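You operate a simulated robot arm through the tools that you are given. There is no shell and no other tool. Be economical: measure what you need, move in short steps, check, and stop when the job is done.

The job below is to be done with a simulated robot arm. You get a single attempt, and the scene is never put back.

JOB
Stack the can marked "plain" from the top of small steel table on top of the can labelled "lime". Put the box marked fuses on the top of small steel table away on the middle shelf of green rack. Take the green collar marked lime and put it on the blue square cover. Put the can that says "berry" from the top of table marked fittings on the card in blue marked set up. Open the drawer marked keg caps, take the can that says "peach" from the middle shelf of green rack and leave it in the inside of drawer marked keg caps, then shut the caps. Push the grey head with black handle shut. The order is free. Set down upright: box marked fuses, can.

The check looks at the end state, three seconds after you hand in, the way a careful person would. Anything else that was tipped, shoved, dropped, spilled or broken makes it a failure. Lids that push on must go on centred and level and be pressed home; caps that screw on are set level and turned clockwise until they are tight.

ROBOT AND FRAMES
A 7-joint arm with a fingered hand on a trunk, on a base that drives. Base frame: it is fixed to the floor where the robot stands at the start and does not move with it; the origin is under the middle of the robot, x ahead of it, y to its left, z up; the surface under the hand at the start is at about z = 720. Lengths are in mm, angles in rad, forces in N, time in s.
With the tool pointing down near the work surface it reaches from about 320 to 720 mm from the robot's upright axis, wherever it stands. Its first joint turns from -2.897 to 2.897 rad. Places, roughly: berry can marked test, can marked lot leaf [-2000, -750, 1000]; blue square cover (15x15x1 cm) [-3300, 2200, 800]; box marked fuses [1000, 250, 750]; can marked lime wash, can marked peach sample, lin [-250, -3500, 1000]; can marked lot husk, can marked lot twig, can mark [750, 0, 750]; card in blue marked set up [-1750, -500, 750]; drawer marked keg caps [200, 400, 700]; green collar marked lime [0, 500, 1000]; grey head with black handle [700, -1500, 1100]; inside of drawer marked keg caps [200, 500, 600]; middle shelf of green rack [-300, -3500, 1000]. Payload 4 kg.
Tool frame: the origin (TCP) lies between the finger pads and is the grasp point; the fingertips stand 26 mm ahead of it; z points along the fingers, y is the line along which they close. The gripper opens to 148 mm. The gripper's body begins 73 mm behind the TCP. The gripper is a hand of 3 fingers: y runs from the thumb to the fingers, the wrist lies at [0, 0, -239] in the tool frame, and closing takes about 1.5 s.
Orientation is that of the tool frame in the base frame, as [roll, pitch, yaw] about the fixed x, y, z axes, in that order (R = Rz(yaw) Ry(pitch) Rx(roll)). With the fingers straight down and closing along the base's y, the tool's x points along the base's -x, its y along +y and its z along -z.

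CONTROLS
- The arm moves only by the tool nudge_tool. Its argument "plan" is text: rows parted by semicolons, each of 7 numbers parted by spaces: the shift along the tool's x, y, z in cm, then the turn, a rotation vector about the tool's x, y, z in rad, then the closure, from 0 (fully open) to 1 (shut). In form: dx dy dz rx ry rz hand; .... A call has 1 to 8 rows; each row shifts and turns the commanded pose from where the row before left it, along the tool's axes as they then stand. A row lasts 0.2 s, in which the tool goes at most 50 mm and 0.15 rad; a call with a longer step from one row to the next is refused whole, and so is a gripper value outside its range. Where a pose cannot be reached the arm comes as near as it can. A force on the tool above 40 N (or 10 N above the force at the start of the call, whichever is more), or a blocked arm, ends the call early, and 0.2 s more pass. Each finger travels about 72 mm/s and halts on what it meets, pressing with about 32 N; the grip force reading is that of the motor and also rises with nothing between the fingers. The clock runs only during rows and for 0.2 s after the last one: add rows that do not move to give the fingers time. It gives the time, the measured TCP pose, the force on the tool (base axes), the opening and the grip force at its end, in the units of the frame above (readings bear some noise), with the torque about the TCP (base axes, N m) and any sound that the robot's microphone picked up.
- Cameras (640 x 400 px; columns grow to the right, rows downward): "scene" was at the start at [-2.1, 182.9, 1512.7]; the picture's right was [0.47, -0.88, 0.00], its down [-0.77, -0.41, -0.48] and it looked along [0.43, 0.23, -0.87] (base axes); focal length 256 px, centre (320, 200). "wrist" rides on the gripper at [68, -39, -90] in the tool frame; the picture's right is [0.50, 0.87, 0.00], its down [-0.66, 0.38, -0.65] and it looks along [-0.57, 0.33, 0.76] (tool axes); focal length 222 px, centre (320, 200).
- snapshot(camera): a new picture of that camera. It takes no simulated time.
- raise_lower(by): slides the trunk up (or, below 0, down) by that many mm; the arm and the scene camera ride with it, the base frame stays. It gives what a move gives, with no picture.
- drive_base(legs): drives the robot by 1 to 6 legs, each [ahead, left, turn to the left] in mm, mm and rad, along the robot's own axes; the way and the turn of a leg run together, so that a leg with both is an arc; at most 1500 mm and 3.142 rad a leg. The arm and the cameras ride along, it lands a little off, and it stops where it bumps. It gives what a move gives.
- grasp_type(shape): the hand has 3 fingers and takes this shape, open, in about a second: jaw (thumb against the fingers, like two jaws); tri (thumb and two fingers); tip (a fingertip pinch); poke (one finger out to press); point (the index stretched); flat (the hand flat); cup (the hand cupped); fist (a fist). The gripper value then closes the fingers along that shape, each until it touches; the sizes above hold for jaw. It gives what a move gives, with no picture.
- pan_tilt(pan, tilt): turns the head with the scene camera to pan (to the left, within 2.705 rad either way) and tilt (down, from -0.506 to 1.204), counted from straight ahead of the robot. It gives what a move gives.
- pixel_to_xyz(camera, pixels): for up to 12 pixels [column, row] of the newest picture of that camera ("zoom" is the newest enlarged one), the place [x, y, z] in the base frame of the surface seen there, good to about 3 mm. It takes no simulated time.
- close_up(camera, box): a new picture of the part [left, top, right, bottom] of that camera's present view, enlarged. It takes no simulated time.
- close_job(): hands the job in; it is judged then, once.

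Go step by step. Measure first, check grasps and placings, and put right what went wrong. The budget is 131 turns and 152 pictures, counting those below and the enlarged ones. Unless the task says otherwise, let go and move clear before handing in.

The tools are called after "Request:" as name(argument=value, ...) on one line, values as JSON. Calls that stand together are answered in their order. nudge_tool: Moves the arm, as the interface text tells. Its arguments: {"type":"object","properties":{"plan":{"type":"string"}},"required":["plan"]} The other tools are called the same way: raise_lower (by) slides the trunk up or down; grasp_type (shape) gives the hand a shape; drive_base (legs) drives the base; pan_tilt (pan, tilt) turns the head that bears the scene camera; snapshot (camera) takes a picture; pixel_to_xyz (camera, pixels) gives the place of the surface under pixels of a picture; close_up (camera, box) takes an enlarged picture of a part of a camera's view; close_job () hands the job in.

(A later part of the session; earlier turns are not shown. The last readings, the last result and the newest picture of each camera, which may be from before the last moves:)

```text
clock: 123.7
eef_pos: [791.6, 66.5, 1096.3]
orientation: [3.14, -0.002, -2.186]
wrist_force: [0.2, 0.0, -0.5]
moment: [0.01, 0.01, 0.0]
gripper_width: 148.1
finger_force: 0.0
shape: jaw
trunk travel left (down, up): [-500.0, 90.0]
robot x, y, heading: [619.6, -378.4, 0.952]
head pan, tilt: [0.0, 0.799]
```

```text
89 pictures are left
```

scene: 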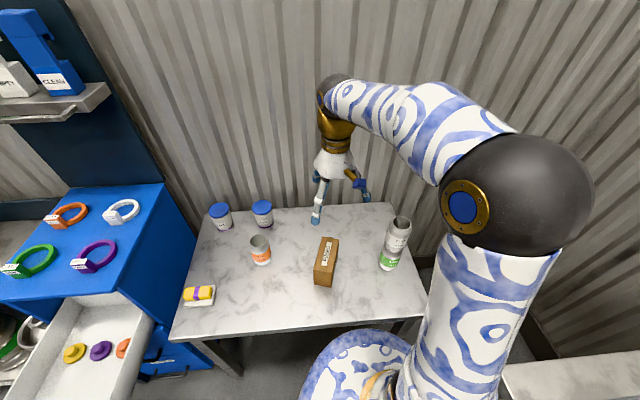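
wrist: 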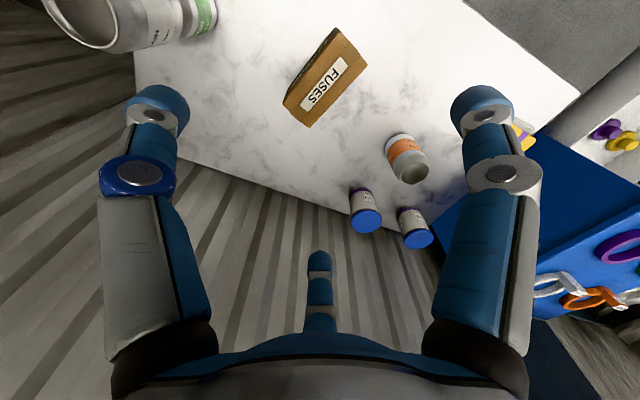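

The box stands upright in the clear. I'll measure its corners for the tilted regrasp.

Request:
pixel_to_xyz(camera="wrist", pixels=[[286, 98], [333, 40], [364, 62], [312, 123], [323, 82], [300, 110], [349, 50]])

Request:
close_up(camera="scene", box=[300, 225, 356, 295])

Request:
pixel_to_xyz(camera="zoom", pixels=[[265, 80], [345, 90], [225, 265], [330, 285], [230, 340], [320, 370], [290, 170]])

```text
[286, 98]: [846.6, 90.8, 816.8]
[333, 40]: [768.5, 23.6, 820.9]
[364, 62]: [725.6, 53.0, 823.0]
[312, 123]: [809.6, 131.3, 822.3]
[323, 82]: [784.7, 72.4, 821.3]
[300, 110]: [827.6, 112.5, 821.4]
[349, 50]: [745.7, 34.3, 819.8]
```

```text
5.71 times, centred on (328, 260) of scene
```

zoom: 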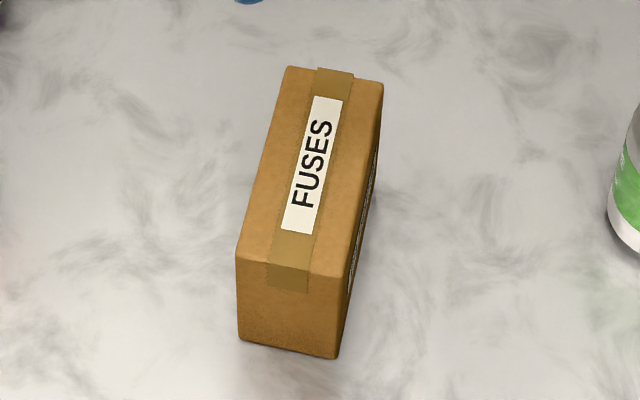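

```text
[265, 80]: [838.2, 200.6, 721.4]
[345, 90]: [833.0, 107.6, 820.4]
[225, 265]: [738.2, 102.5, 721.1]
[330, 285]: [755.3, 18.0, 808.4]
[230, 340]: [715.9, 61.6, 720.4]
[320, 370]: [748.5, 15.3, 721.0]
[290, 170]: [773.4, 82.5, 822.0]
```

Box centre is (787,73) with long axis heading ≈0.745. I'll drive so the robot faces along it from ~617 mm back, then lower the trunk.

Request:
drive_base(legs=[[-139, 253, 0], [0, 0, -0.207]])

Request:
raise_lower(by=-150)

```text
clock: 126.4
eef_pos: [594.4, 56.8, 1097.0]
orientation: [3.141, -0.002, -2.391]
wrist_force: [0.7, 0.2, 1.4]
moment: [-0.02, 0.03, -0.02]
gripper_width: 147.7
finger_force: 0.0
shape: jaw
trunk travel left (down, up): [-500.0, 90.0]
robot x, y, heading: [334.3, -346.4, 0.749]
head pan, tilt: [0.0, 0.799]
```

```text
clock: 128.2
eef_pos: [593.5, 59.5, 946.7]
orientation: [3.139, -0.004, -2.389]
wrist_force: [0.6, 0.0, 0.1]
moment: [-0.01, -0.01, -0.01]
gripper_width: 147.8
finger_force: 0.0
shape: jaw
trunk travel left (down, up): [-350.0, 240.0]
robot x, y, heading: [335.7, -347.7, 0.749]
head pan, tilt: [0.0, 0.799]
```

Request:
nudge_tool(plan="-3.15 -2.72 0 0 0 0 0; -3.15 -2.72 0 0 0 0 0; -3.15 -2.72 0 0 0 0 0; -3.15 -2.72 0 0 0 0 0; 0 0 0 0 -0.149 0 0.36; 0 0 0 0 -0.149 0 0.36; 0 0 0 0 -0.149 0 0.36; 0 0 0 0 -0.149 0 0.36")

Request:
nudge_tool(plan="0 0 0 0 -0.149 0 0.36; 0 0 0 0 -0.149 0 0.36; 0 0 0 0 -0.1 0 0.36; 0 0 0 0 0 0 0.36")

Request:
snapshot(camera="wrist")

Request:
snapshot(camera="scene")

```text
clock: 130.0
eef_pos: [759.9, 64.1, 945.4]
orientation: [3.139, 0.594, -2.393]
wrist_force: [0.2, -0.4, 0.6]
moment: [-0.02, 0.0, 0.0]
gripper_width: 95.2
finger_force: 0.1
shape: jaw
trunk travel left (down, up): [-350.0, 240.0]
robot x, y, heading: [334.7, -342.4, 0.755]
head pan, tilt: [0.0, 0.799]
```

```text
clock: 131.0
eef_pos: [759.5, 63.5, 940.0]
orientation: [3.137, 0.932, -2.392]
wrist_force: [0.5, 0.7, 0.3]
moment: [-0.04, -0.04, -0.01]
gripper_width: 95.1
finger_force: 0.0
shape: jaw
out of reach, approached as far as the arm can: row 3
trunk travel left (down, up): [-350.0, 240.0]
robot x, y, heading: [339.1, -339.8, 0.747]
head pan, tilt: [0.0, 0.799]
```

```text
87 pictures are left
```

wrist: 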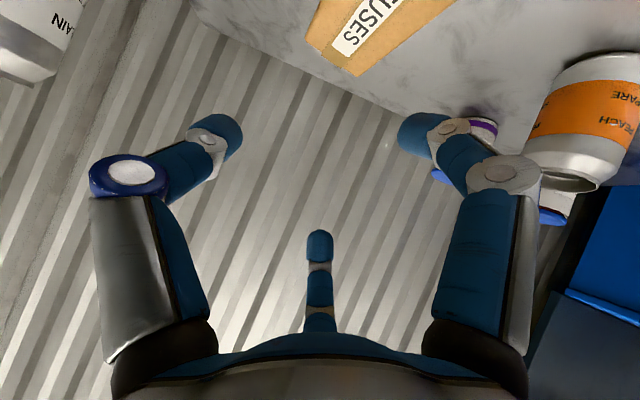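

```text
86 pictures are left
```

scene: 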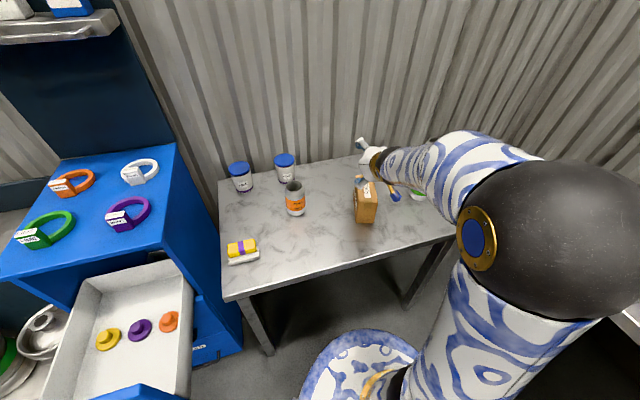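

Good tilt. I'll check the box's lateral position from here; the descent can be done by lowering the trunk straight down.

Request:
pixel_to_xyz(camera="wrist", pixels=[[310, 38], [354, 72], [325, 5], [405, 25], [340, 45]])

Request:
pixel_to_xyz(camera="scene", pixels=[[357, 188], [375, 199], [358, 196], [374, 204], [365, 218], [366, 190]])

```text
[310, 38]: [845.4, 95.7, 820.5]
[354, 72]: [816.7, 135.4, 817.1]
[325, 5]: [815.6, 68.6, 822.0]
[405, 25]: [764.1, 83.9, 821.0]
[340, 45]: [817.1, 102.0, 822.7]
```

```text
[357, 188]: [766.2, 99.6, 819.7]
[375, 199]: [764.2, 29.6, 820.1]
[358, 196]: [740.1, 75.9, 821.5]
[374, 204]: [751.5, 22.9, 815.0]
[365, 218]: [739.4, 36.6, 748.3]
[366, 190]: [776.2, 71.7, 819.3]
```

Shift 6 mm left for finger clearance, then lower the trunk 152 mm.

Request:
nudge_tool(plan="0 0.6 0 0 0 0 0.36; 0 0 0 0 0 0 0.36")

Request:
raise_lower(by=-150)

Request:
snapshot(camera="wrist")

Request:
snapshot(camera="scene")

```text
clock: 131.6
eef_pos: [755.9, 69.0, 941.6]
orientation: [3.137, 0.933, -2.39]
wrist_force: [-0.5, -0.7, 0.6]
moment: [-0.01, -0.01, 0.02]
gripper_width: 94.9
finger_force: 0.0
shape: jaw
trunk travel left (down, up): [-350.0, 240.0]
robot x, y, heading: [331.8, -342.6, 0.752]
head pan, tilt: [0.0, 0.799]
```

```text
clock: 133.3
eef_pos: [756.2, 69.2, 791.4]
orientation: [3.138, 0.932, -2.39]
wrist_force: [-0.3, -0.1, 0.4]
moment: [-0.02, -0.02, 0.01]
gripper_width: 95.0
finger_force: 0.0
shape: jaw
trunk travel left (down, up): [-200.0, 390.0]
robot x, y, heading: [337.0, -346.3, 0.746]
head pan, tilt: [0.0, 0.799]
```

```text
85 pictures are left
```

wrist: 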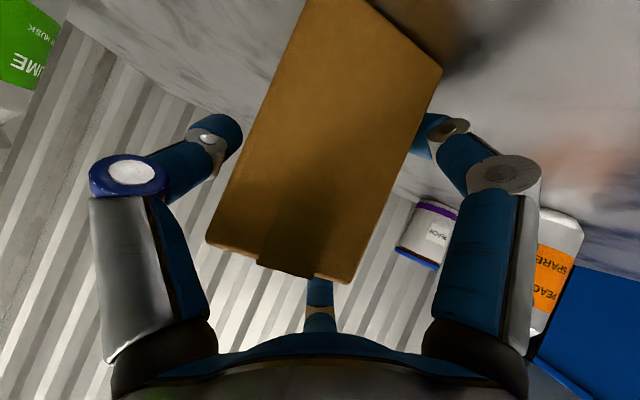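

```text
84 pictures are left
```

scene: 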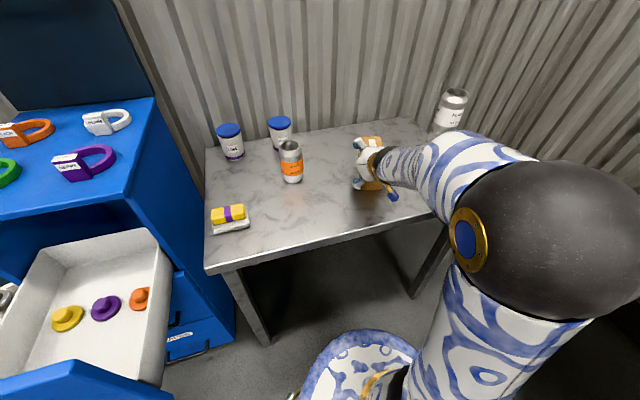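

The box is between thumb and fingers. Closing.

Request:
nudge_tool(plan="0 0 0 0 0 0 1; 0 0 0 0 0 0 1; 0 0 0 0 0 0 1; 0 0 0 0 0 0 1; 0 0 0 0 0 0 1")

Request:
raise_lower(by=250)

Request:
snapshot(camera="wrist")

Request:
snapshot(camera="scene")

```text
clock: 134.5
eef_pos: [756.3, 69.9, 791.1]
orientation: [3.14, 0.932, -2.39]
wrist_force: [-1.2, 0.4, 0.2]
moment: [-0.02, -0.05, -0.01]
gripper_width: 59.9
finger_force: 32.1
shape: jaw
trunk travel left (down, up): [-200.0, 390.0]
robot x, y, heading: [335.6, -347.1, 0.747]
head pan, tilt: [0.0, 0.799]
```

```text
clock: 137.1
eef_pos: [756.2, 69.6, 1040.6]
orientation: [3.137, 0.932, -2.391]
wrist_force: [0.1, 0.3, -2.3]
moment: [-0.04, 0.08, -0.03]
gripper_width: 59.9
finger_force: 31.9
shape: jaw
trunk travel left (down, up): [-450.0, 140.0]
robot x, y, heading: [335.9, -343.4, 0.749]
head pan, tilt: [0.0, 0.799]
```

```text
83 pictures are left
```

wrist: 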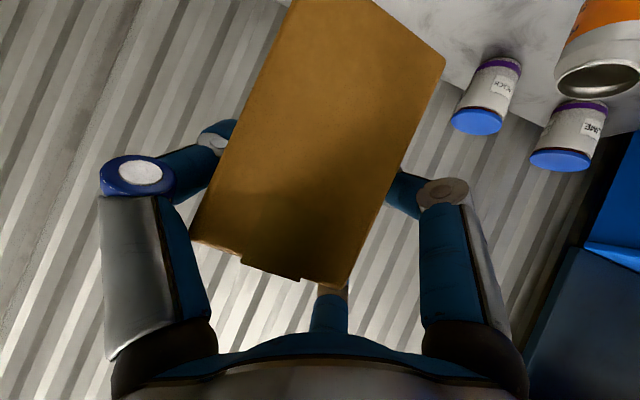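

```text
82 pictures are left
```

scene: 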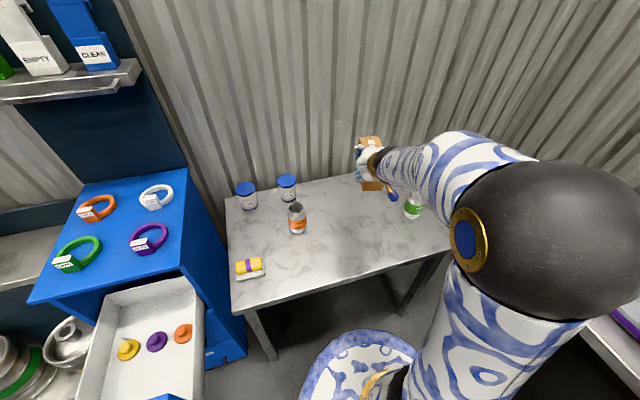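

The box is held upright at 60 mm. I'll back off, turn, and drive along the benches toward the green rack with the arm leading.

Request:
drive_base(legs=[[-300, 0, 0], [0, 0, -2.843], [1300, 0, 0], [1200, 40, 0], [0, 0, 1.57]])

Request:
pan_tilt(pan=0.0, tilt=0.45)

Request:
snapshot(camera="scene")

```text
clock: 161.4
eef_pos: [-481.8, -3037.3, 1040.4]
orientation: [3.136, 0.932, 2.673]
wrist_force: [0.7, -0.4, -1.6]
moment: [0.05, 0.03, 0.02]
gripper_width: 59.9
finger_force: 32.4
shape: jaw
trunk travel left (down, up): [-450.0, 140.0]
robot x, y, heading: [-1017.7, -2782.4, -0.468]
head pan, tilt: [0.0, 0.799]
```

```text
clock: 162.3
eef_pos: [-480.5, -3036.1, 1040.8]
orientation: [3.138, 0.932, 2.675]
wrist_force: [0.4, -0.8, -1.3]
moment: [0.01, 0.03, 0.01]
gripper_width: 59.7
finger_force: 31.8
shape: jaw
trunk travel left (down, up): [-450.0, 140.0]
robot x, y, heading: [-1013.0, -2788.3, -0.463]
head pan, tilt: [0.0, 0.45]
```

```text
81 pictures are left
```

scene: 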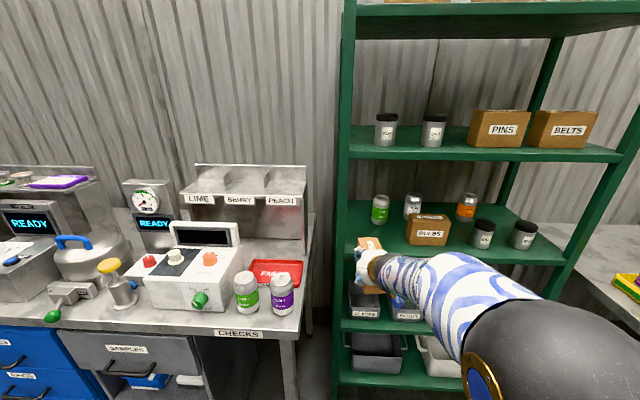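

The middle shelf shows lime (381,208), a white can (413,205), BULBS (428,228), peach (467,205) and jars (483,233),(524,233); the front-left is free. I'll zoom and measure.

Request:
close_up(camera="scene", box=[340, 160, 580, 270])

Request:
pixel_to_xyz(camera="scene", pixels=[[381, 208], [413, 205], [467, 205], [483, 233], [524, 233], [410, 238], [447, 241], [356, 240], [349, 225], [470, 255], [450, 262], [520, 265]])

```text
2.67 times, centred on (460, 215) of scene
```

zoom: 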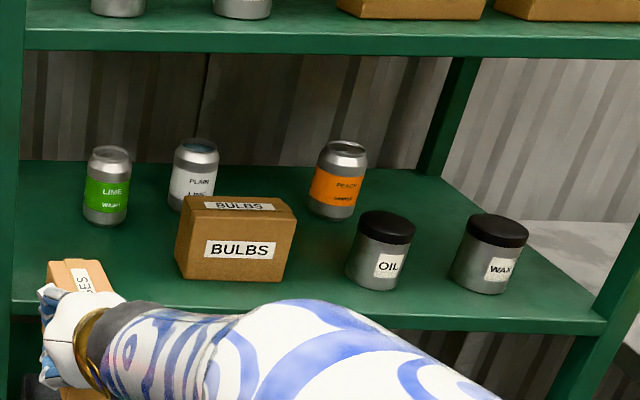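

```text
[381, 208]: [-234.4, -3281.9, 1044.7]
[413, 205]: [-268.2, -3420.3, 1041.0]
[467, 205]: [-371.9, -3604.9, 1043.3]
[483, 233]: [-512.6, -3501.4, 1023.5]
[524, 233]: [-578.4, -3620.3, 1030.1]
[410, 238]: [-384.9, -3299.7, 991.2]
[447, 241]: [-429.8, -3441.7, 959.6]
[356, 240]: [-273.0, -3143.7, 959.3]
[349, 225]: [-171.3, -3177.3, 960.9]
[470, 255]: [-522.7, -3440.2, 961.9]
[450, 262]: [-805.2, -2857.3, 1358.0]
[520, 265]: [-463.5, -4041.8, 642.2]
```

Free spot: front-left of the middle shelf (centre about v=-2935, between the left post and BULBS), shelf z≈960. I'll align, raise slightly and approach partway.

Request:
raise_lower(by=25)

Request:
drive_base(legs=[[0, -21, -0.058], [110, 0, 0]])

Request:
snapshot(camera="scene")

Request:
close_up(camera="scene", box=[300, 150, 492, 290])

```text
clock: 163.0
eef_pos: [-480.9, -3037.2, 1066.5]
orientation: [3.137, 0.931, 2.674]
wrist_force: [-0.4, -0.5, -1.4]
moment: [0.01, 0.05, -0.01]
gripper_width: 59.9
finger_force: 31.9
shape: jaw
trunk travel left (down, up): [-475.0, 115.0]
robot x, y, heading: [-1015.4, -2784.2, -0.47]
head pan, tilt: [0.0, 0.45]
```

```text
clock: 164.6
eef_pos: [-411.5, -3141.4, 1066.4]
orientation: [3.138, 0.93, 2.615]
wrist_force: [-0.2, -0.9, -1.3]
moment: [0.01, 0.05, 0.0]
gripper_width: 59.9
finger_force: 32.0
shape: jaw
trunk travel left (down, up): [-475.0, 115.0]
robot x, y, heading: [-930.6, -2857.7, -0.53]
head pan, tilt: [0.0, 0.45]
```

```text
79 pictures are left
```

scene: 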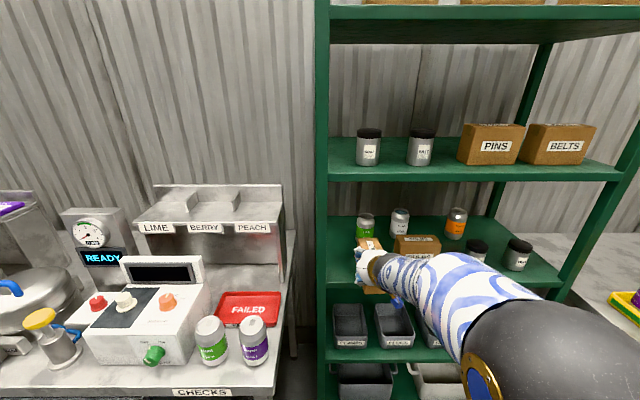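

```text
2.86 times, centred on (396, 220) of scene
```

zoom: 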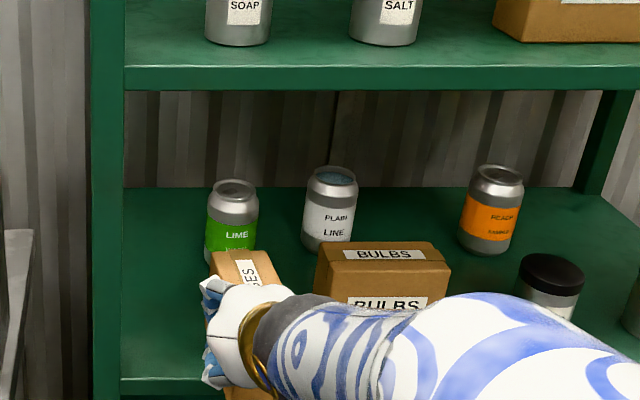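

TCP is at u=-1214, v=-2926, aligned. I'll advance 100 mm and check from the wrist.

Request:
drive_base(legs=[[100, 0, 0]])

Request:
snapshot(camera="wrist")

Request:
close_up(camera="scene", box=[280, 150, 472, 290])

```text
clock: 165.8
eef_pos: [-326.7, -3191.8, 1064.8]
orientation: [3.139, 0.929, 2.614]
wrist_force: [0.4, -0.4, -1.7]
moment: [0.0, 0.05, -0.02]
gripper_width: 60.1
finger_force: 31.8
shape: jaw
trunk travel left (down, up): [-475.0, 115.0]
robot x, y, heading: [-846.9, -2909.1, -0.531]
head pan, tilt: [0.0, 0.45]
```

```text
77 pictures are left
```

wrist: 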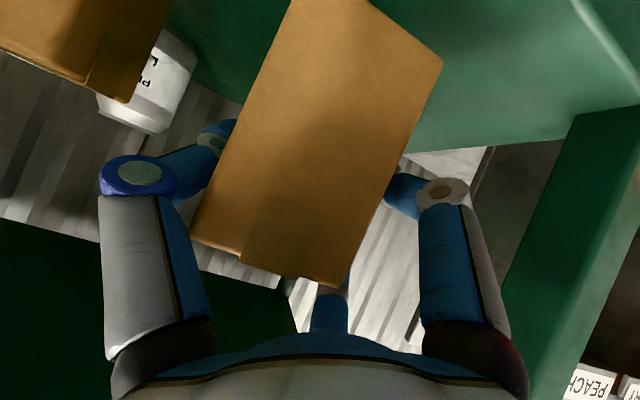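

```text
2.86 times, centred on (376, 220) of scene
```

zoom: 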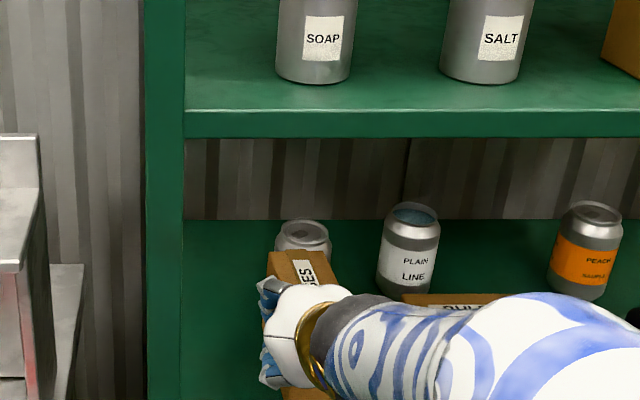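

Clear of lime by ~35 mm. I'll lower by trunk toward the shelf.

Request:
raise_lower(by=-30)

Request:
raise_lower(by=-4)

```text
clock: 166.5
eef_pos: [-327.1, -3191.8, 1036.4]
orientation: [3.138, 0.931, 2.612]
wrist_force: [-0.6, -0.8, -1.8]
moment: [0.02, 0.01, 0.03]
gripper_width: 59.6
finger_force: 31.8
shape: jaw
trunk travel left (down, up): [-445.0, 145.0]
robot x, y, heading: [-846.8, -2906.9, -0.527]
head pan, tilt: [0.0, 0.45]
```

```text
clock: 167.0
eef_pos: [-327.2, -3193.5, 1032.7]
orientation: [3.138, 0.93, 2.611]
wrist_force: [-0.3, -0.1, -1.8]
moment: [0.0, 0.03, 0.06]
gripper_width: 59.7
finger_force: 32.1
shape: jaw
trunk travel left (down, up): [-441.0, 149.0]
robot x, y, heading: [-843.7, -2909.5, -0.526]
head pan, tilt: [0.0, 0.45]
```

Request:
raise_lower(by=-2)

Request:
raise_lower(by=-1.5)

Request:
raise_lower(by=-1.5)

```text
clock: 167.6
eef_pos: [-326.9, -3191.9, 1030.3]
orientation: [3.139, 0.933, 2.612]
wrist_force: [-0.1, 0.8, 3.8]
moment: [-0.25, 0.03, 0.04]
gripper_width: 59.6
finger_force: 31.9
shape: jaw
trunk travel left (down, up): [-439.0, 151.0]
robot x, y, heading: [-844.4, -2906.9, -0.532]
head pan, tilt: [0.0, 0.45]
```

```text
clock: 168.1
eef_pos: [-326.4, -3191.8, 1030.4]
orientation: [3.139, 0.934, 2.614]
wrist_force: [2.1, 0.1, 13.4]
moment: [-0.58, 0.1, 0.04]
gripper_width: 59.8
finger_force: 32.1
shape: jaw
trunk travel left (down, up): [-437.0, 153.0]
robot x, y, heading: [-844.1, -2909.4, -0.53]
head pan, tilt: [0.0, 0.45]
```

```text
clock: 168.6
eef_pos: [-327.0, -3192.2, 1029.4]
orientation: [3.136, 0.935, 2.617]
wrist_force: [2.6, 0.2, 23.2]
moment: [-0.91, 0.11, 0.15]
gripper_width: 59.5
finger_force: 32.1
shape: jaw
trunk travel left (down, up): [-436.0, 154.0]
robot x, y, heading: [-847.8, -2907.9, -0.531]
head pan, tilt: [0.0, 0.45]
```

The box is down (23 N). I'll relieve, open slightly, and check before withdrawing.

Request:
raise_lower(by=2.5)

Request:
nudge_tool(plan="0 0 0 0 0 0 0.6; 0 0 0 0 0 0 0.5; 0 0 0 0 0 0 0.4; 0 0 0 0 0 0 0.33; 0 0 0 0 0 0 0.33")

Request:
snapshot(camera="wrist")

```text
clock: 169.1
eef_pos: [-327.2, -3191.8, 1029.6]
orientation: [3.138, 0.932, 2.612]
wrist_force: [6.0, -1.2, 16.5]
moment: [-0.69, 0.05, 0.17]
gripper_width: 59.5
finger_force: 32.3
shape: jaw
trunk travel left (down, up): [-438.0, 152.0]
robot x, y, heading: [-846.4, -2908.2, -0.531]
head pan, tilt: [0.0, 0.45]
```

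```text
clock: 170.3
eef_pos: [-327.5, -3192.0, 1029.4]
orientation: [3.138, 0.93, 2.614]
wrist_force: [-0.1, -0.5, 0.0]
moment: [-0.02, 0.03, 0.0]
gripper_width: 98.6
finger_force: 0.1
shape: jaw
trunk travel left (down, up): [-438.0, 152.0]
robot x, y, heading: [-848.7, -2907.9, -0.528]
head pan, tilt: [0.0, 0.45]
```

```text
75 pictures are left
```

wrist: 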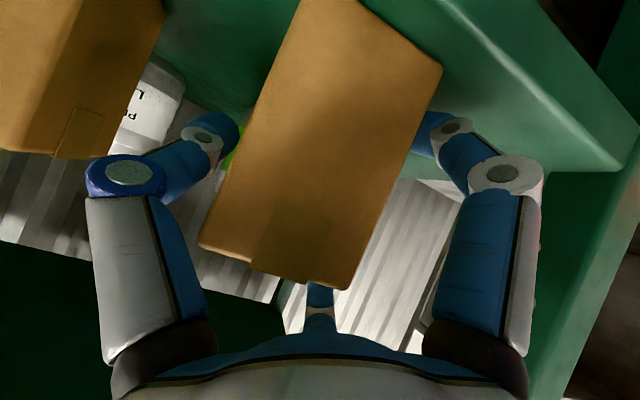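

Fingers are clear on both sides. I'll back straight out 180 mm and look.

Request:
drive_base(legs=[[-180, 0, 0]])

Request:
raise_lower(by=60)

Request:
snapshot(camera="scene")

Request:
close_up(camera="scene", box=[320, 170, 560, 300])

```text
clock: 171.8
eef_pos: [-485.9, -3096.1, 1029.7]
orientation: [3.137, 0.933, 2.616]
wrist_force: [0.3, -0.4, 0.1]
moment: [-0.02, -0.02, -0.05]
gripper_width: 98.8
finger_force: 0.1
shape: jaw
trunk travel left (down, up): [-438.0, 152.0]
robot x, y, heading: [-1009.1, -2818.0, -0.526]
head pan, tilt: [0.0, 0.45]
```

```text
clock: 172.8
eef_pos: [-486.1, -3097.3, 1090.0]
orientation: [3.139, 0.932, 2.616]
wrist_force: [0.4, -0.3, 0.4]
moment: [0.03, 0.02, -0.02]
gripper_width: 99.0
finger_force: 0.0
shape: jaw
trunk travel left (down, up): [-498.0, 92.0]
robot x, y, heading: [-1006.3, -2816.3, -0.521]
head pan, tilt: [0.0, 0.45]
```

```text
74 pictures are left
```

scene: 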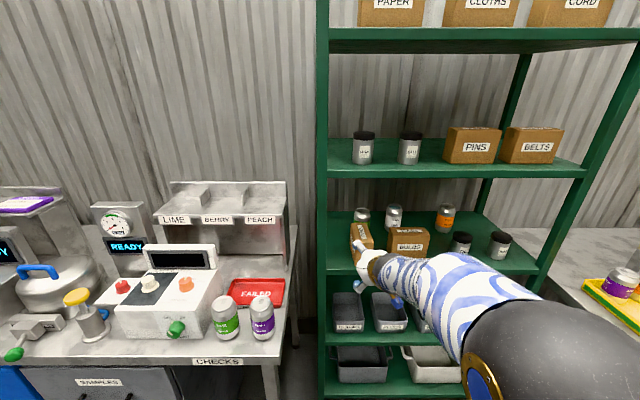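

```text
2.67 times, centred on (440, 235) of scene
```

zoom: 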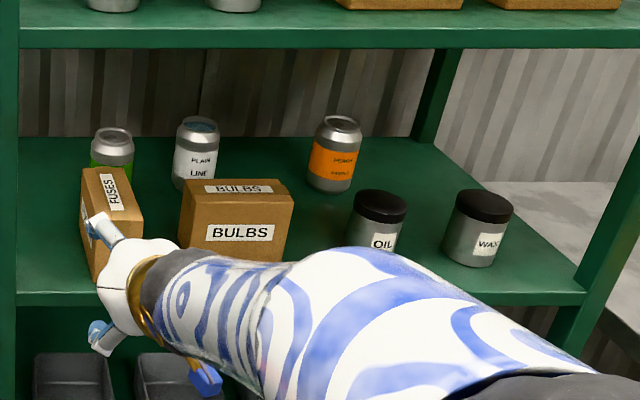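

Fuses stand on the middle shelf and the rest is untouched. Now I'll measure the peach can and what is around it.

Request:
pixel_to_xyz(camera="zoom", pixels=[[317, 124], [360, 128], [340, 117], [336, 133], [332, 160], [330, 188], [380, 205], [352, 208], [407, 212], [290, 210], [278, 186], [293, 255]])

Request:
close_up(camera="scene", box=[424, 190, 472, 250])

```text
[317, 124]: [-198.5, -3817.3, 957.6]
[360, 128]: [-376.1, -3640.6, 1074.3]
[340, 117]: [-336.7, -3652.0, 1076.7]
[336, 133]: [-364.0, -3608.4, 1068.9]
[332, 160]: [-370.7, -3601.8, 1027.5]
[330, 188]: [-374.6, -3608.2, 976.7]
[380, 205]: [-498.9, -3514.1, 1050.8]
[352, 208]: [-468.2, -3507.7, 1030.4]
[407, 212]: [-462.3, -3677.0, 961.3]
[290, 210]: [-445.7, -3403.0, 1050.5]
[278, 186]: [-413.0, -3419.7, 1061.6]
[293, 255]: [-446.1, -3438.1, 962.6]
```

```text
6.67 times, centred on (448, 220) of scene
```

zoom: 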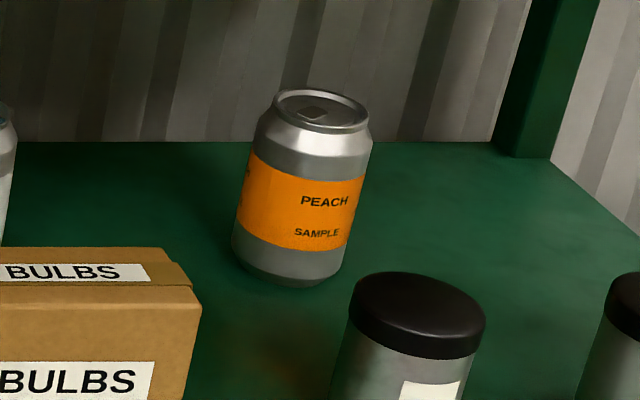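

Peach: centre ≈(-350,-3630), top 1075, standing 186 mm behind the OIL jar (top 1050). Tripod fingers are awkward there, so I'll test the "tip" hand shape in free space.

Request:
grasp_type(shape="tip")

Request:
snapshot(camera="wrist")

Request:
grasp_type(shape="tri")

Request:
snapshot(camera="wrist")

```text
clock: 173.7
eef_pos: [-487.1, -3097.3, 1089.2]
orientation: [3.138, 0.932, 2.617]
wrist_force: [0.4, 0.5, -0.6]
moment: [0.0, -0.02, 0.01]
gripper_width: 148.0
finger_force: 0.1
shape: tip
trunk travel left (down, up): [-498.0, 92.0]
robot x, y, heading: [-1004.9, -2819.6, -0.526]
head pan, tilt: [0.0, 0.45]
```

```text
71 pictures are left
```

wrist: 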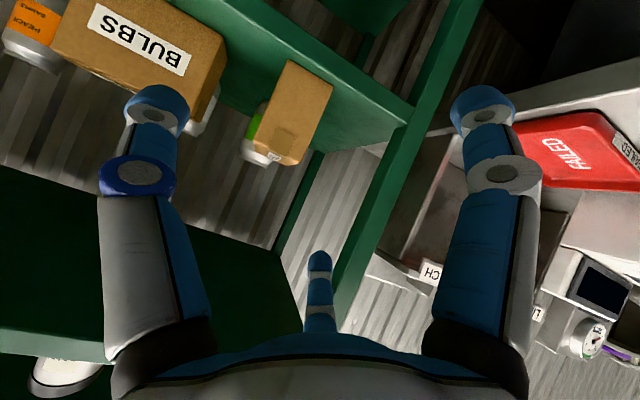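

```text
clock: 174.6
eef_pos: [-485.2, -3097.2, 1089.4]
orientation: [3.139, 0.933, 2.616]
wrist_force: [-0.5, 0.6, -0.3]
moment: [0.03, 0.02, 0.0]
gripper_width: 147.7
finger_force: 0.0
shape: tri
trunk travel left (down, up): [-498.0, 92.0]
robot x, y, heading: [-1006.3, -2818.9, -0.534]
head pan, tilt: [0.0, 0.45]
```

```text
70 pictures are left
```

wrist: 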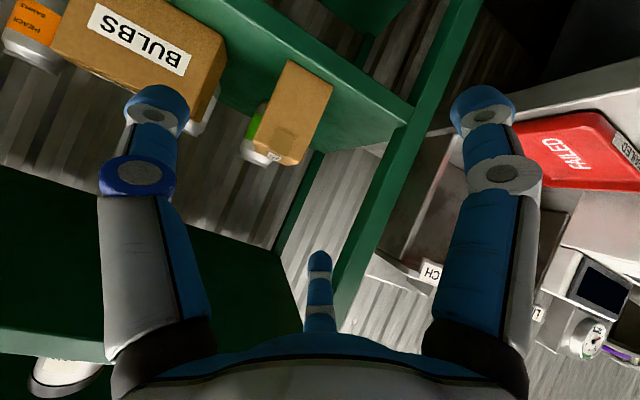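

Request:
grasp_type(shape="tip")

Request:
nudge_tool(plan="0 0 0 0 0 0 0.55; 0 0 0 0 0 0 0.55; 0 0 0 0 0 0 0.55; 0 0 0 0 0 0 0.55; 0 0 0 0 0 0 0.55")

Request:
snapshot(camera="wrist")

```text
clock: 175.5
eef_pos: [-485.3, -3097.1, 1090.2]
orientation: [3.139, 0.932, 2.615]
wrist_force: [0.1, -0.2, 0.5]
moment: [0.02, 0.01, -0.02]
gripper_width: 147.6
finger_force: 0.0
shape: tip
trunk travel left (down, up): [-498.0, 92.0]
robot x, y, heading: [-1004.9, -2814.1, -0.526]
head pan, tilt: [0.0, 0.45]
```

```text
clock: 176.7
eef_pos: [-486.6, -3097.3, 1089.1]
orientation: [3.137, 0.932, 2.617]
wrist_force: [0.0, 0.0, 0.0]
moment: [-0.01, -0.02, -0.04]
gripper_width: 67.0
finger_force: 0.1
shape: tip
trunk travel left (down, up): [-498.0, 92.0]
robot x, y, heading: [-1005.7, -2816.1, -0.528]
head pan, tilt: [0.0, 0.45]
```

```text
69 pictures are left
```

wrist: 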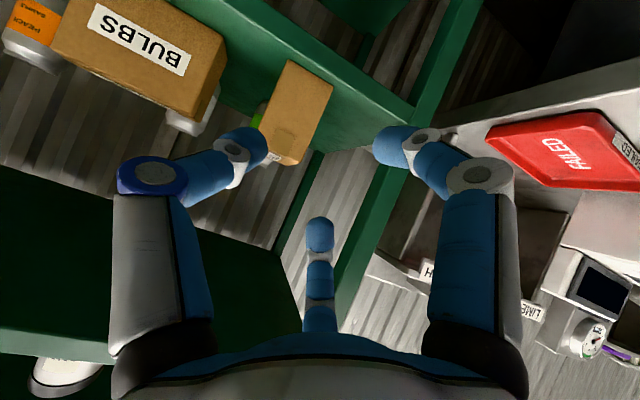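

All shapes close as a tripod. Plan for peach: go in nearly horizontal above the OIL jar, then tilt down behind it. I'll lower the trunk, raise the arm to gain wrist range, and pitch to ~1.3 while shifting right.

Request:
drive_base(legs=[[0, -383, 0.0]])

Request:
raise_lower(by=-120)

Request:
nudge_tool(plan="-3.21 0 -2.38 0 0 0 0.33; -3.21 0 -2.38 0 0 0 0.33; -3.21 0 -2.38 0 0 0 0.33; -3.21 0 -2.38 0 0 0 0.33; 0 0 0 0 -0.149 0 0.33; 0 0 0 0 -0.149 0 0.33; 0 0 0 0 -0.072 0 0.33; 0 0 0 0 0 0 0.33")

Request:
snapshot(camera="scene")

```text
clock: 179.2
eef_pos: [-681.4, -3433.6, 1089.6]
orientation: [3.139, 0.932, 2.617]
wrist_force: [0.1, 0.2, -0.1]
moment: [0.04, -0.05, 0.01]
gripper_width: 66.9
finger_force: 0.1
shape: tip
trunk travel left (down, up): [-498.0, 92.0]
robot x, y, heading: [-1202.0, -3152.2, -0.522]
head pan, tilt: [0.0, 0.45]
```

```text
clock: 180.7
eef_pos: [-679.7, -3431.5, 971.0]
orientation: [3.138, 0.934, 2.619]
wrist_force: [-0.8, -0.1, 0.3]
moment: [0.03, 0.02, -0.01]
gripper_width: 66.8
finger_force: 0.0
shape: tip
trunk travel left (down, up): [-378.0, 212.0]
robot x, y, heading: [-1201.6, -3153.2, -0.529]
head pan, tilt: [0.0, 0.45]
```

```text
clock: 182.5
eef_pos: [-681.1, -3432.0, 1129.5]
orientation: [3.131, 1.302, 2.611]
wrist_force: [0.0, -0.6, 0.3]
moment: [0.0, -0.03, 0.04]
gripper_width: 99.1
finger_force: 0.0
shape: tip
trunk travel left (down, up): [-378.0, 212.0]
robot x, y, heading: [-1201.4, -3152.0, -0.523]
head pan, tilt: [0.0, 0.45]
```

```text
68 pictures are left
```

scene: 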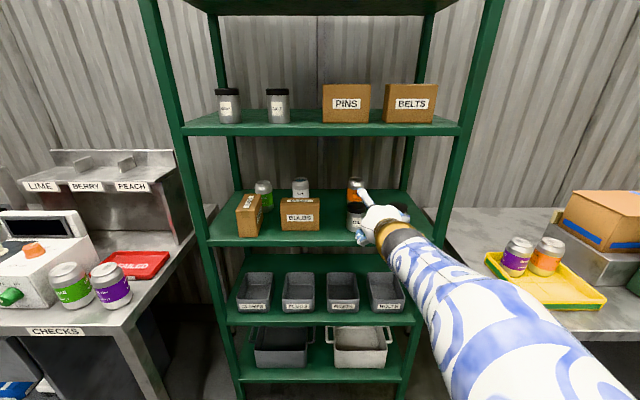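

Pose achieved (p=1.30, z=1130). I'll check the view from the wrist camera.

Request:
snapshot(camera="wrist")

Request:
close_up(camera="scene", box=[325, 165, 421, 245])

```text
67 pictures are left
```

wrist: 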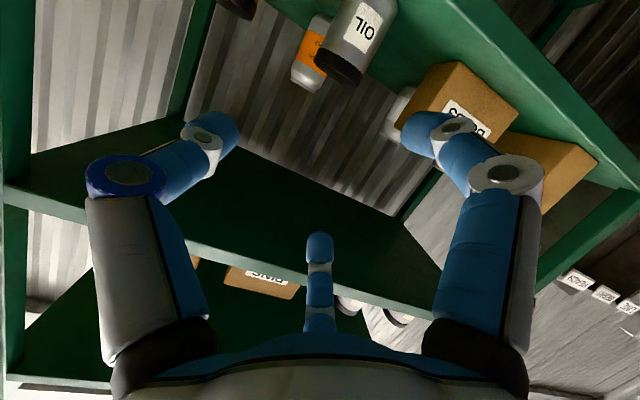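

```text
5.00 times, centred on (373, 205) of scene
```

zoom: 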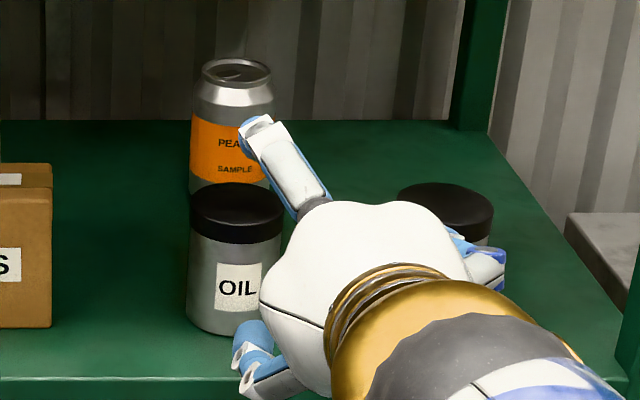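

Request:
pixel_to_xyz(camera="zoom", pixels=[[204, 76], [268, 76], [236, 83], [236, 64], [195, 140], [236, 195], [236, 190], [196, 212], [278, 212], [236, 228], [52, 200], [445, 190]])

Request:
pixel_to_xyz(camera="wrist", pixels=[[310, 55], [308, 82], [293, 72], [345, 75], [320, 65], [355, 40], [280, 5], [500, 30], [420, 280]])

```text
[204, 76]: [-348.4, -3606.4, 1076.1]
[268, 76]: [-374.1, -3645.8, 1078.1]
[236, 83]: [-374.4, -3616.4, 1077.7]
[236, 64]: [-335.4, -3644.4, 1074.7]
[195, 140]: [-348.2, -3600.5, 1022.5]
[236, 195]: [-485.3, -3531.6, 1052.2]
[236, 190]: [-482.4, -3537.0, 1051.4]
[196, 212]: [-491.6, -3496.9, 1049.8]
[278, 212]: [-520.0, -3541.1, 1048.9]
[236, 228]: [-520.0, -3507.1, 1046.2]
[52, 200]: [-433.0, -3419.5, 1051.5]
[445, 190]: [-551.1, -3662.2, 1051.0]
```

```text
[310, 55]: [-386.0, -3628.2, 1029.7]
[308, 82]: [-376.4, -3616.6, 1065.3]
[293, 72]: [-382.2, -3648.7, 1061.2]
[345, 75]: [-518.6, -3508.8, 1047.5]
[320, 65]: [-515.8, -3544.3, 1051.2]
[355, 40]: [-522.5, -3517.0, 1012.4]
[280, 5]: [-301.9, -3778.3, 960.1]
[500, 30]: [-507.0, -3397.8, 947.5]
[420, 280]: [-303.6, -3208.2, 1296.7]
```

Peach centre ≈(-357,-3628), jar back edge 154 mm in front of it. I'll raise 12 mm for clearance and drive in 300 mm first.

Request:
raise_lower(by=12)

Request:
drive_base(legs=[[280, 3, 0]])

Request:
snapshot(camera="scene")

Request:
snapshot(camera="wrist")

```text
clock: 183.1
eef_pos: [-681.3, -3433.9, 1141.2]
orientation: [3.132, 1.301, 2.613]
wrist_force: [-0.2, -0.2, 0.0]
moment: [0.02, -0.01, -0.06]
gripper_width: 99.0
finger_force: 0.1
shape: tip
trunk travel left (down, up): [-390.0, 200.0]
robot x, y, heading: [-1198.8, -3152.2, -0.523]
head pan, tilt: [0.0, 0.45]
```

```text
clock: 185.0
eef_pos: [-439.8, -3568.2, 1141.0]
orientation: [3.134, 1.303, 2.614]
wrist_force: [-0.7, 0.4, 0.2]
moment: [0.01, 0.0, 0.02]
gripper_width: 98.9
finger_force: 0.0
shape: tip
trunk travel left (down, up): [-390.0, 200.0]
robot x, y, heading: [-957.9, -3289.6, -0.521]
head pan, tilt: [0.0, 0.45]
```

```text
65 pictures are left
```

scene: 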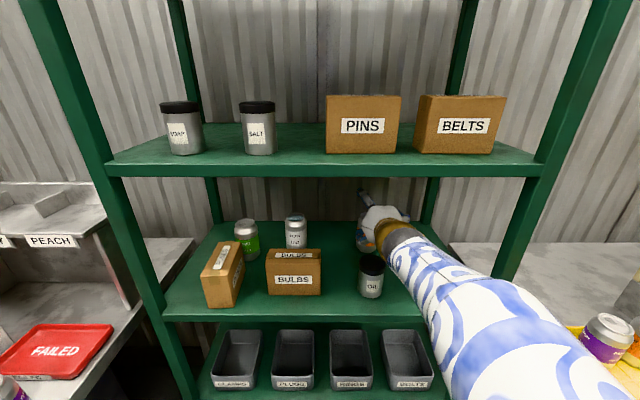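

```text
64 pictures are left
```

wrist: 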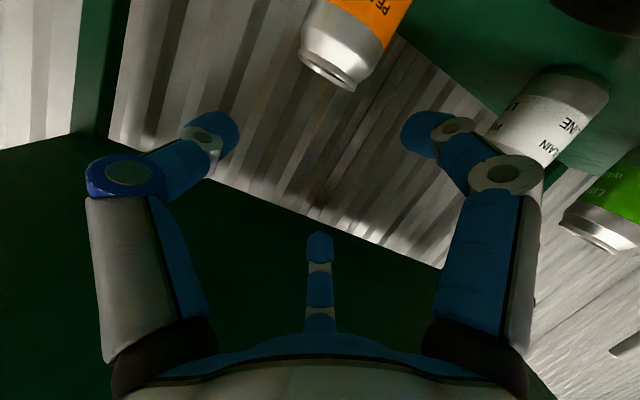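

Request:
pixel_to_xyz(camera="wrist", pixels=[[303, 62], [355, 86], [330, 68], [330, 78], [325, 82], [340, 62]])

Request:
drive_base(legs=[[60, 0, 0]])

```text
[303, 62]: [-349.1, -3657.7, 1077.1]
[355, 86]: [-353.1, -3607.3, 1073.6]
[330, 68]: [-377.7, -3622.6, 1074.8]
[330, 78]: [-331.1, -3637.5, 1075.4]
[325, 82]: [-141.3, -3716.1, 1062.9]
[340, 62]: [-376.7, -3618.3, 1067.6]
```

```text
clock: 186.0
eef_pos: [-385.8, -3598.9, 1141.3]
orientation: [3.132, 1.3, 2.613]
wrist_force: [0.4, -0.5, -0.8]
moment: [0.0, -0.01, 0.03]
gripper_width: 98.7
finger_force: 0.0
shape: tip
trunk travel left (down, up): [-390.0, 200.0]
robot x, y, heading: [-905.4, -3320.6, -0.521]
head pan, tilt: [0.0, 0.45]
```

TCP is 11 mm left of the can's axis as planned, 43 mm short. I'll advance, lower by trunk, then tilt down while descending.

Request:
drive_base(legs=[[36, 0, 0]])

Request:
raise_lower(by=-60)

Request:
nudge_tool(plan="1.93 0 0.53 0 0.119 0 0.33; 1.85 0 0.76 0 0.119 0 0.33; 1.74 0 0.98 0 0.11 0 0.33; 0 0 0 0 0 0 0.33")

Request:
snapshot(camera="wrist")

Request:
snapshot(camera="scene")

```text
clock: 186.8
eef_pos: [-356.4, -3616.6, 1140.9]
orientation: [3.132, 1.301, 2.612]
wrist_force: [-0.4, 0.0, 0.1]
moment: [-0.02, -0.03, -0.01]
gripper_width: 98.8
finger_force: 0.0
shape: tip
trunk travel left (down, up): [-390.0, 200.0]
robot x, y, heading: [-875.3, -3337.7, -0.523]
head pan, tilt: [0.0, 0.45]
```

```text
clock: 187.8
eef_pos: [-357.3, -3616.5, 1080.4]
orientation: [3.131, 1.301, 2.613]
wrist_force: [-0.6, 0.1, -0.9]
moment: [-0.02, 0.02, -0.01]
gripper_width: 98.8
finger_force: 0.1
shape: tip
trunk travel left (down, up): [-330.0, 260.0]
robot x, y, heading: [-880.5, -3333.3, -0.521]
head pan, tilt: [0.0, 0.45]
```

```text
clock: 188.8
eef_pos: [-359.1, -3617.9, 1020.0]
orientation: [3.137, 0.951, 2.618]
wrist_force: [2.0, 0.4, 0.6]
moment: [-0.06, -0.01, 0.09]
gripper_width: 100.6
finger_force: 0.0
shape: tip
trunk travel left (down, up): [-330.0, 260.0]
robot x, y, heading: [-875.4, -3336.9, -0.529]
head pan, tilt: [0.0, 0.45]
```

```text
63 pictures are left
```

wrist: 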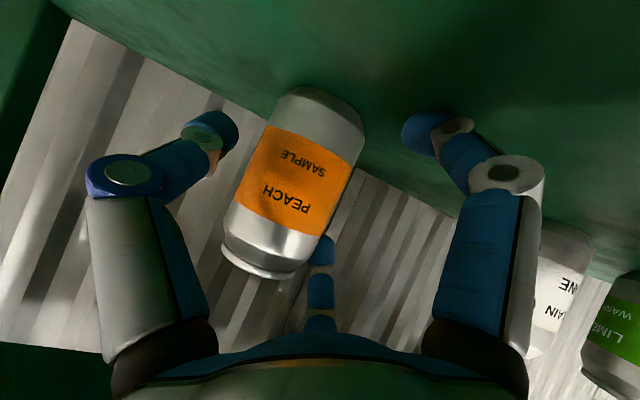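

```text
62 pictures are left
```

scene: 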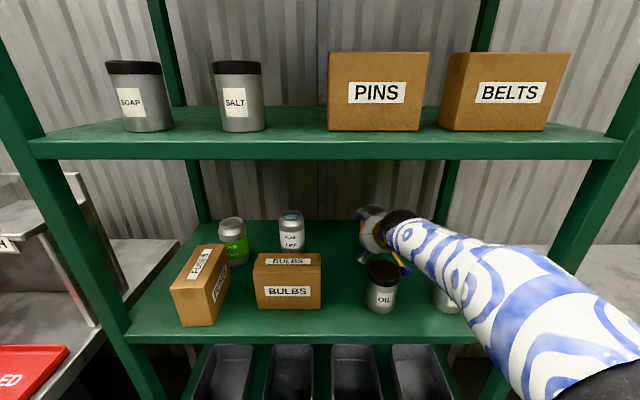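

The can is inside the hand. I'll close gently, then fully.

Request:
nudge_tool(plan="0 0 0 0 0 0 0.45; 0 0 0 0 0 0 0.55; 0 0 0 0 0 0 0.65; 0 0 0 0 0 0 1; 0 0 0 0 0 0 1; 0 0 0 0 0 0 1")

Request:
snapshot(camera="wrist")

```text
clock: 190.2
eef_pos: [-359.7, -3618.0, 1021.0]
orientation: [3.137, 0.951, 2.618]
wrist_force: [0.5, -0.9, 0.2]
moment: [-0.01, -0.04, 0.01]
gripper_width: 10.0
finger_force: 32.1
shape: tip
trunk travel left (down, up): [-330.0, 260.0]
robot x, y, heading: [-873.8, -3340.0, -0.523]
head pan, tilt: [0.0, 0.45]
```

```text
61 pictures are left
```

wrist: 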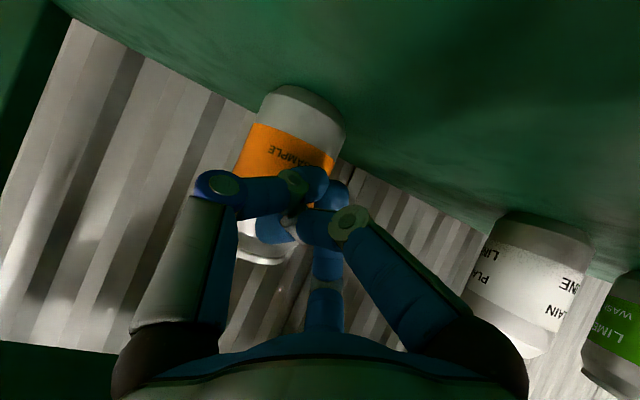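

The fingers closed just short of the can, which still stands. I'll measure where it is now.

Request:
pixel_to_xyz(camera="wrist", pixels=[[285, 135], [262, 145], [320, 150], [295, 100], [345, 115], [265, 250], [248, 255]])

Request:
close_up(camera="scene", box=[330, 180, 450, 320])

```text
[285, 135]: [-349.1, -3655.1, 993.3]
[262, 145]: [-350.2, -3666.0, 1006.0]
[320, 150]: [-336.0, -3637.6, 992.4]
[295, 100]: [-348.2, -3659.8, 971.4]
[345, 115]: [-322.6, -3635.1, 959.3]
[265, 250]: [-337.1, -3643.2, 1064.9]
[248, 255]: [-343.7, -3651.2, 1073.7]
```

```text
2.86 times, centred on (390, 250) of scene
```

zoom: 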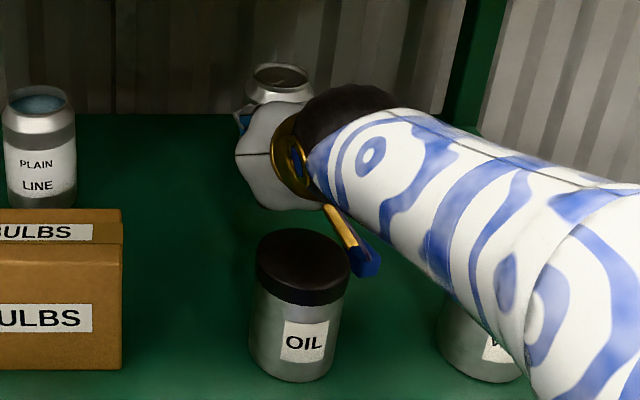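

Request:
pixel_to_xyz(camera="zoom", pixels=[[251, 82], [308, 84], [270, 92], [282, 66], [280, 78], [278, 99], [250, 200]])

Request:
nudge_tool(plan="0 0 0 0 0 0 0.6; 0 0 0 0 0 0 0.4; 0 0 0 0 0 0 0.33; 0 0 0 0 0 0 0.33; 0 0 0 0 0 0 0.33")

Request:
snapshot(camera="wrist")

```text
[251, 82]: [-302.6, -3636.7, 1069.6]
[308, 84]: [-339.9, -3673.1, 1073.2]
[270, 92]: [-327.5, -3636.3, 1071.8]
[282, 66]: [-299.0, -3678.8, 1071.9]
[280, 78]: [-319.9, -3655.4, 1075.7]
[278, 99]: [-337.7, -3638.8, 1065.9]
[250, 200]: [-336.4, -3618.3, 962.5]
```

```text
clock: 191.4
eef_pos: [-359.1, -3618.0, 1020.5]
orientation: [3.137, 0.953, 2.617]
wrist_force: [0.1, -0.7, -0.6]
moment: [0.03, 0.0, 0.02]
gripper_width: 98.7
finger_force: 0.1
shape: tip
trunk travel left (down, up): [-330.0, 260.0]
robot x, y, heading: [-874.8, -3335.3, -0.524]
head pan, tilt: [0.0, 0.45]
```

```text
59 pictures are left
```

wrist: 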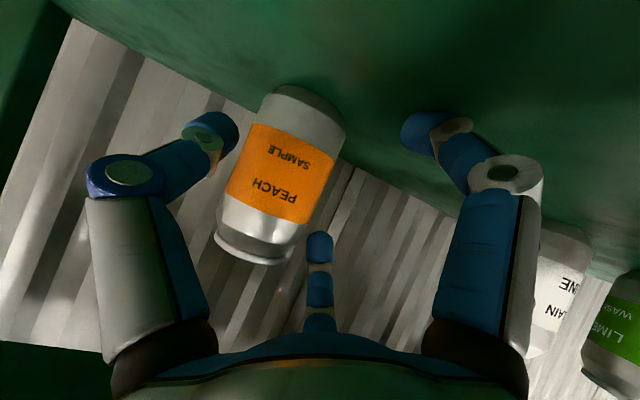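

The can was pushed ~40 mm back to about (-321,-3655). I'll raise, switch back to the jaw shape, lower, and go 57 mm further forward before closing.

Request:
raise_lower(by=50)

Request:
grasp_type(shape="jaw")

Request:
nudge_tool(plan="0 0 0 0 0 0 0.33; 0 0 0 0 0 0 0.33; 0 0 0 0 0 0 0.33; 0 0 0 0 0 0 0.33")

Request:
raise_lower(by=-48)

Request:
drive_base(legs=[[57, 0, 0]])

Request:
snapshot(camera="wrist")

```text
clock: 192.3
eef_pos: [-358.6, -3617.8, 1070.9]
orientation: [3.138, 0.953, 2.617]
wrist_force: [-0.5, 0.2, -0.3]
moment: [-0.01, 0.04, 0.03]
gripper_width: 98.9
finger_force: 0.0
shape: tip
trunk travel left (down, up): [-380.0, 210.0]
robot x, y, heading: [-876.1, -3339.5, -0.527]
head pan, tilt: [0.0, 0.45]
```

```text
clock: 193.2
eef_pos: [-359.2, -3617.9, 1070.0]
orientation: [3.138, 0.954, 2.619]
wrist_force: [-0.1, -0.3, -0.5]
moment: [0.01, 0.0, 0.05]
gripper_width: 147.9
finger_force: 0.1
shape: jaw
trunk travel left (down, up): [-380.0, 210.0]
robot x, y, heading: [-872.0, -3336.7, -0.524]
head pan, tilt: [0.0, 0.45]
```

```text
clock: 194.2
eef_pos: [-360.1, -3619.1, 1070.6]
orientation: [3.139, 0.952, 2.618]
wrist_force: [-0.3, 1.3, -0.2]
moment: [-0.02, 0.01, 0.06]
gripper_width: 99.5
finger_force: 0.1
shape: jaw
trunk travel left (down, up): [-380.0, 210.0]
robot x, y, heading: [-875.7, -3336.3, -0.529]
head pan, tilt: [0.0, 0.45]
```

```text
clock: 195.2
eef_pos: [-359.7, -3618.6, 1022.0]
orientation: [3.138, 0.952, 2.617]
wrist_force: [0.4, -0.6, 0.4]
moment: [0.03, -0.03, -0.03]
gripper_width: 99.6
finger_force: 0.1
shape: jaw
trunk travel left (down, up): [-332.0, 258.0]
robot x, y, heading: [-876.0, -3330.8, -0.524]
head pan, tilt: [0.0, 0.45]
```

```text
clock: 196.1
eef_pos: [-310.1, -3647.4, 1022.3]
orientation: [3.137, 0.953, 2.618]
wrist_force: [0.3, 0.2, -0.6]
moment: [-0.01, -0.01, 0.01]
gripper_width: 99.6
finger_force: 0.1
shape: jaw
trunk travel left (down, up): [-332.0, 258.0]
robot x, y, heading: [-825.1, -3365.7, -0.529]
head pan, tilt: [0.0, 0.45]
```

```text
58 pictures are left
```

wrist: 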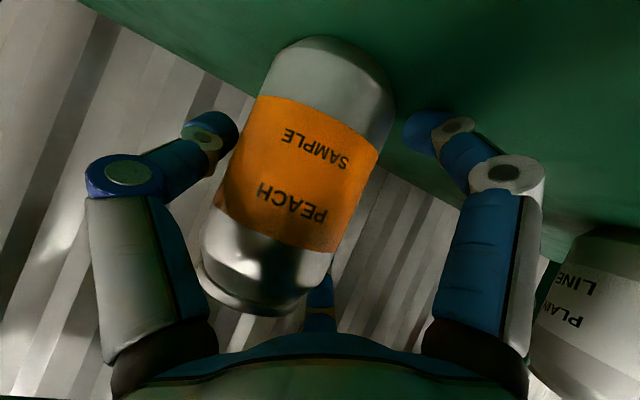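

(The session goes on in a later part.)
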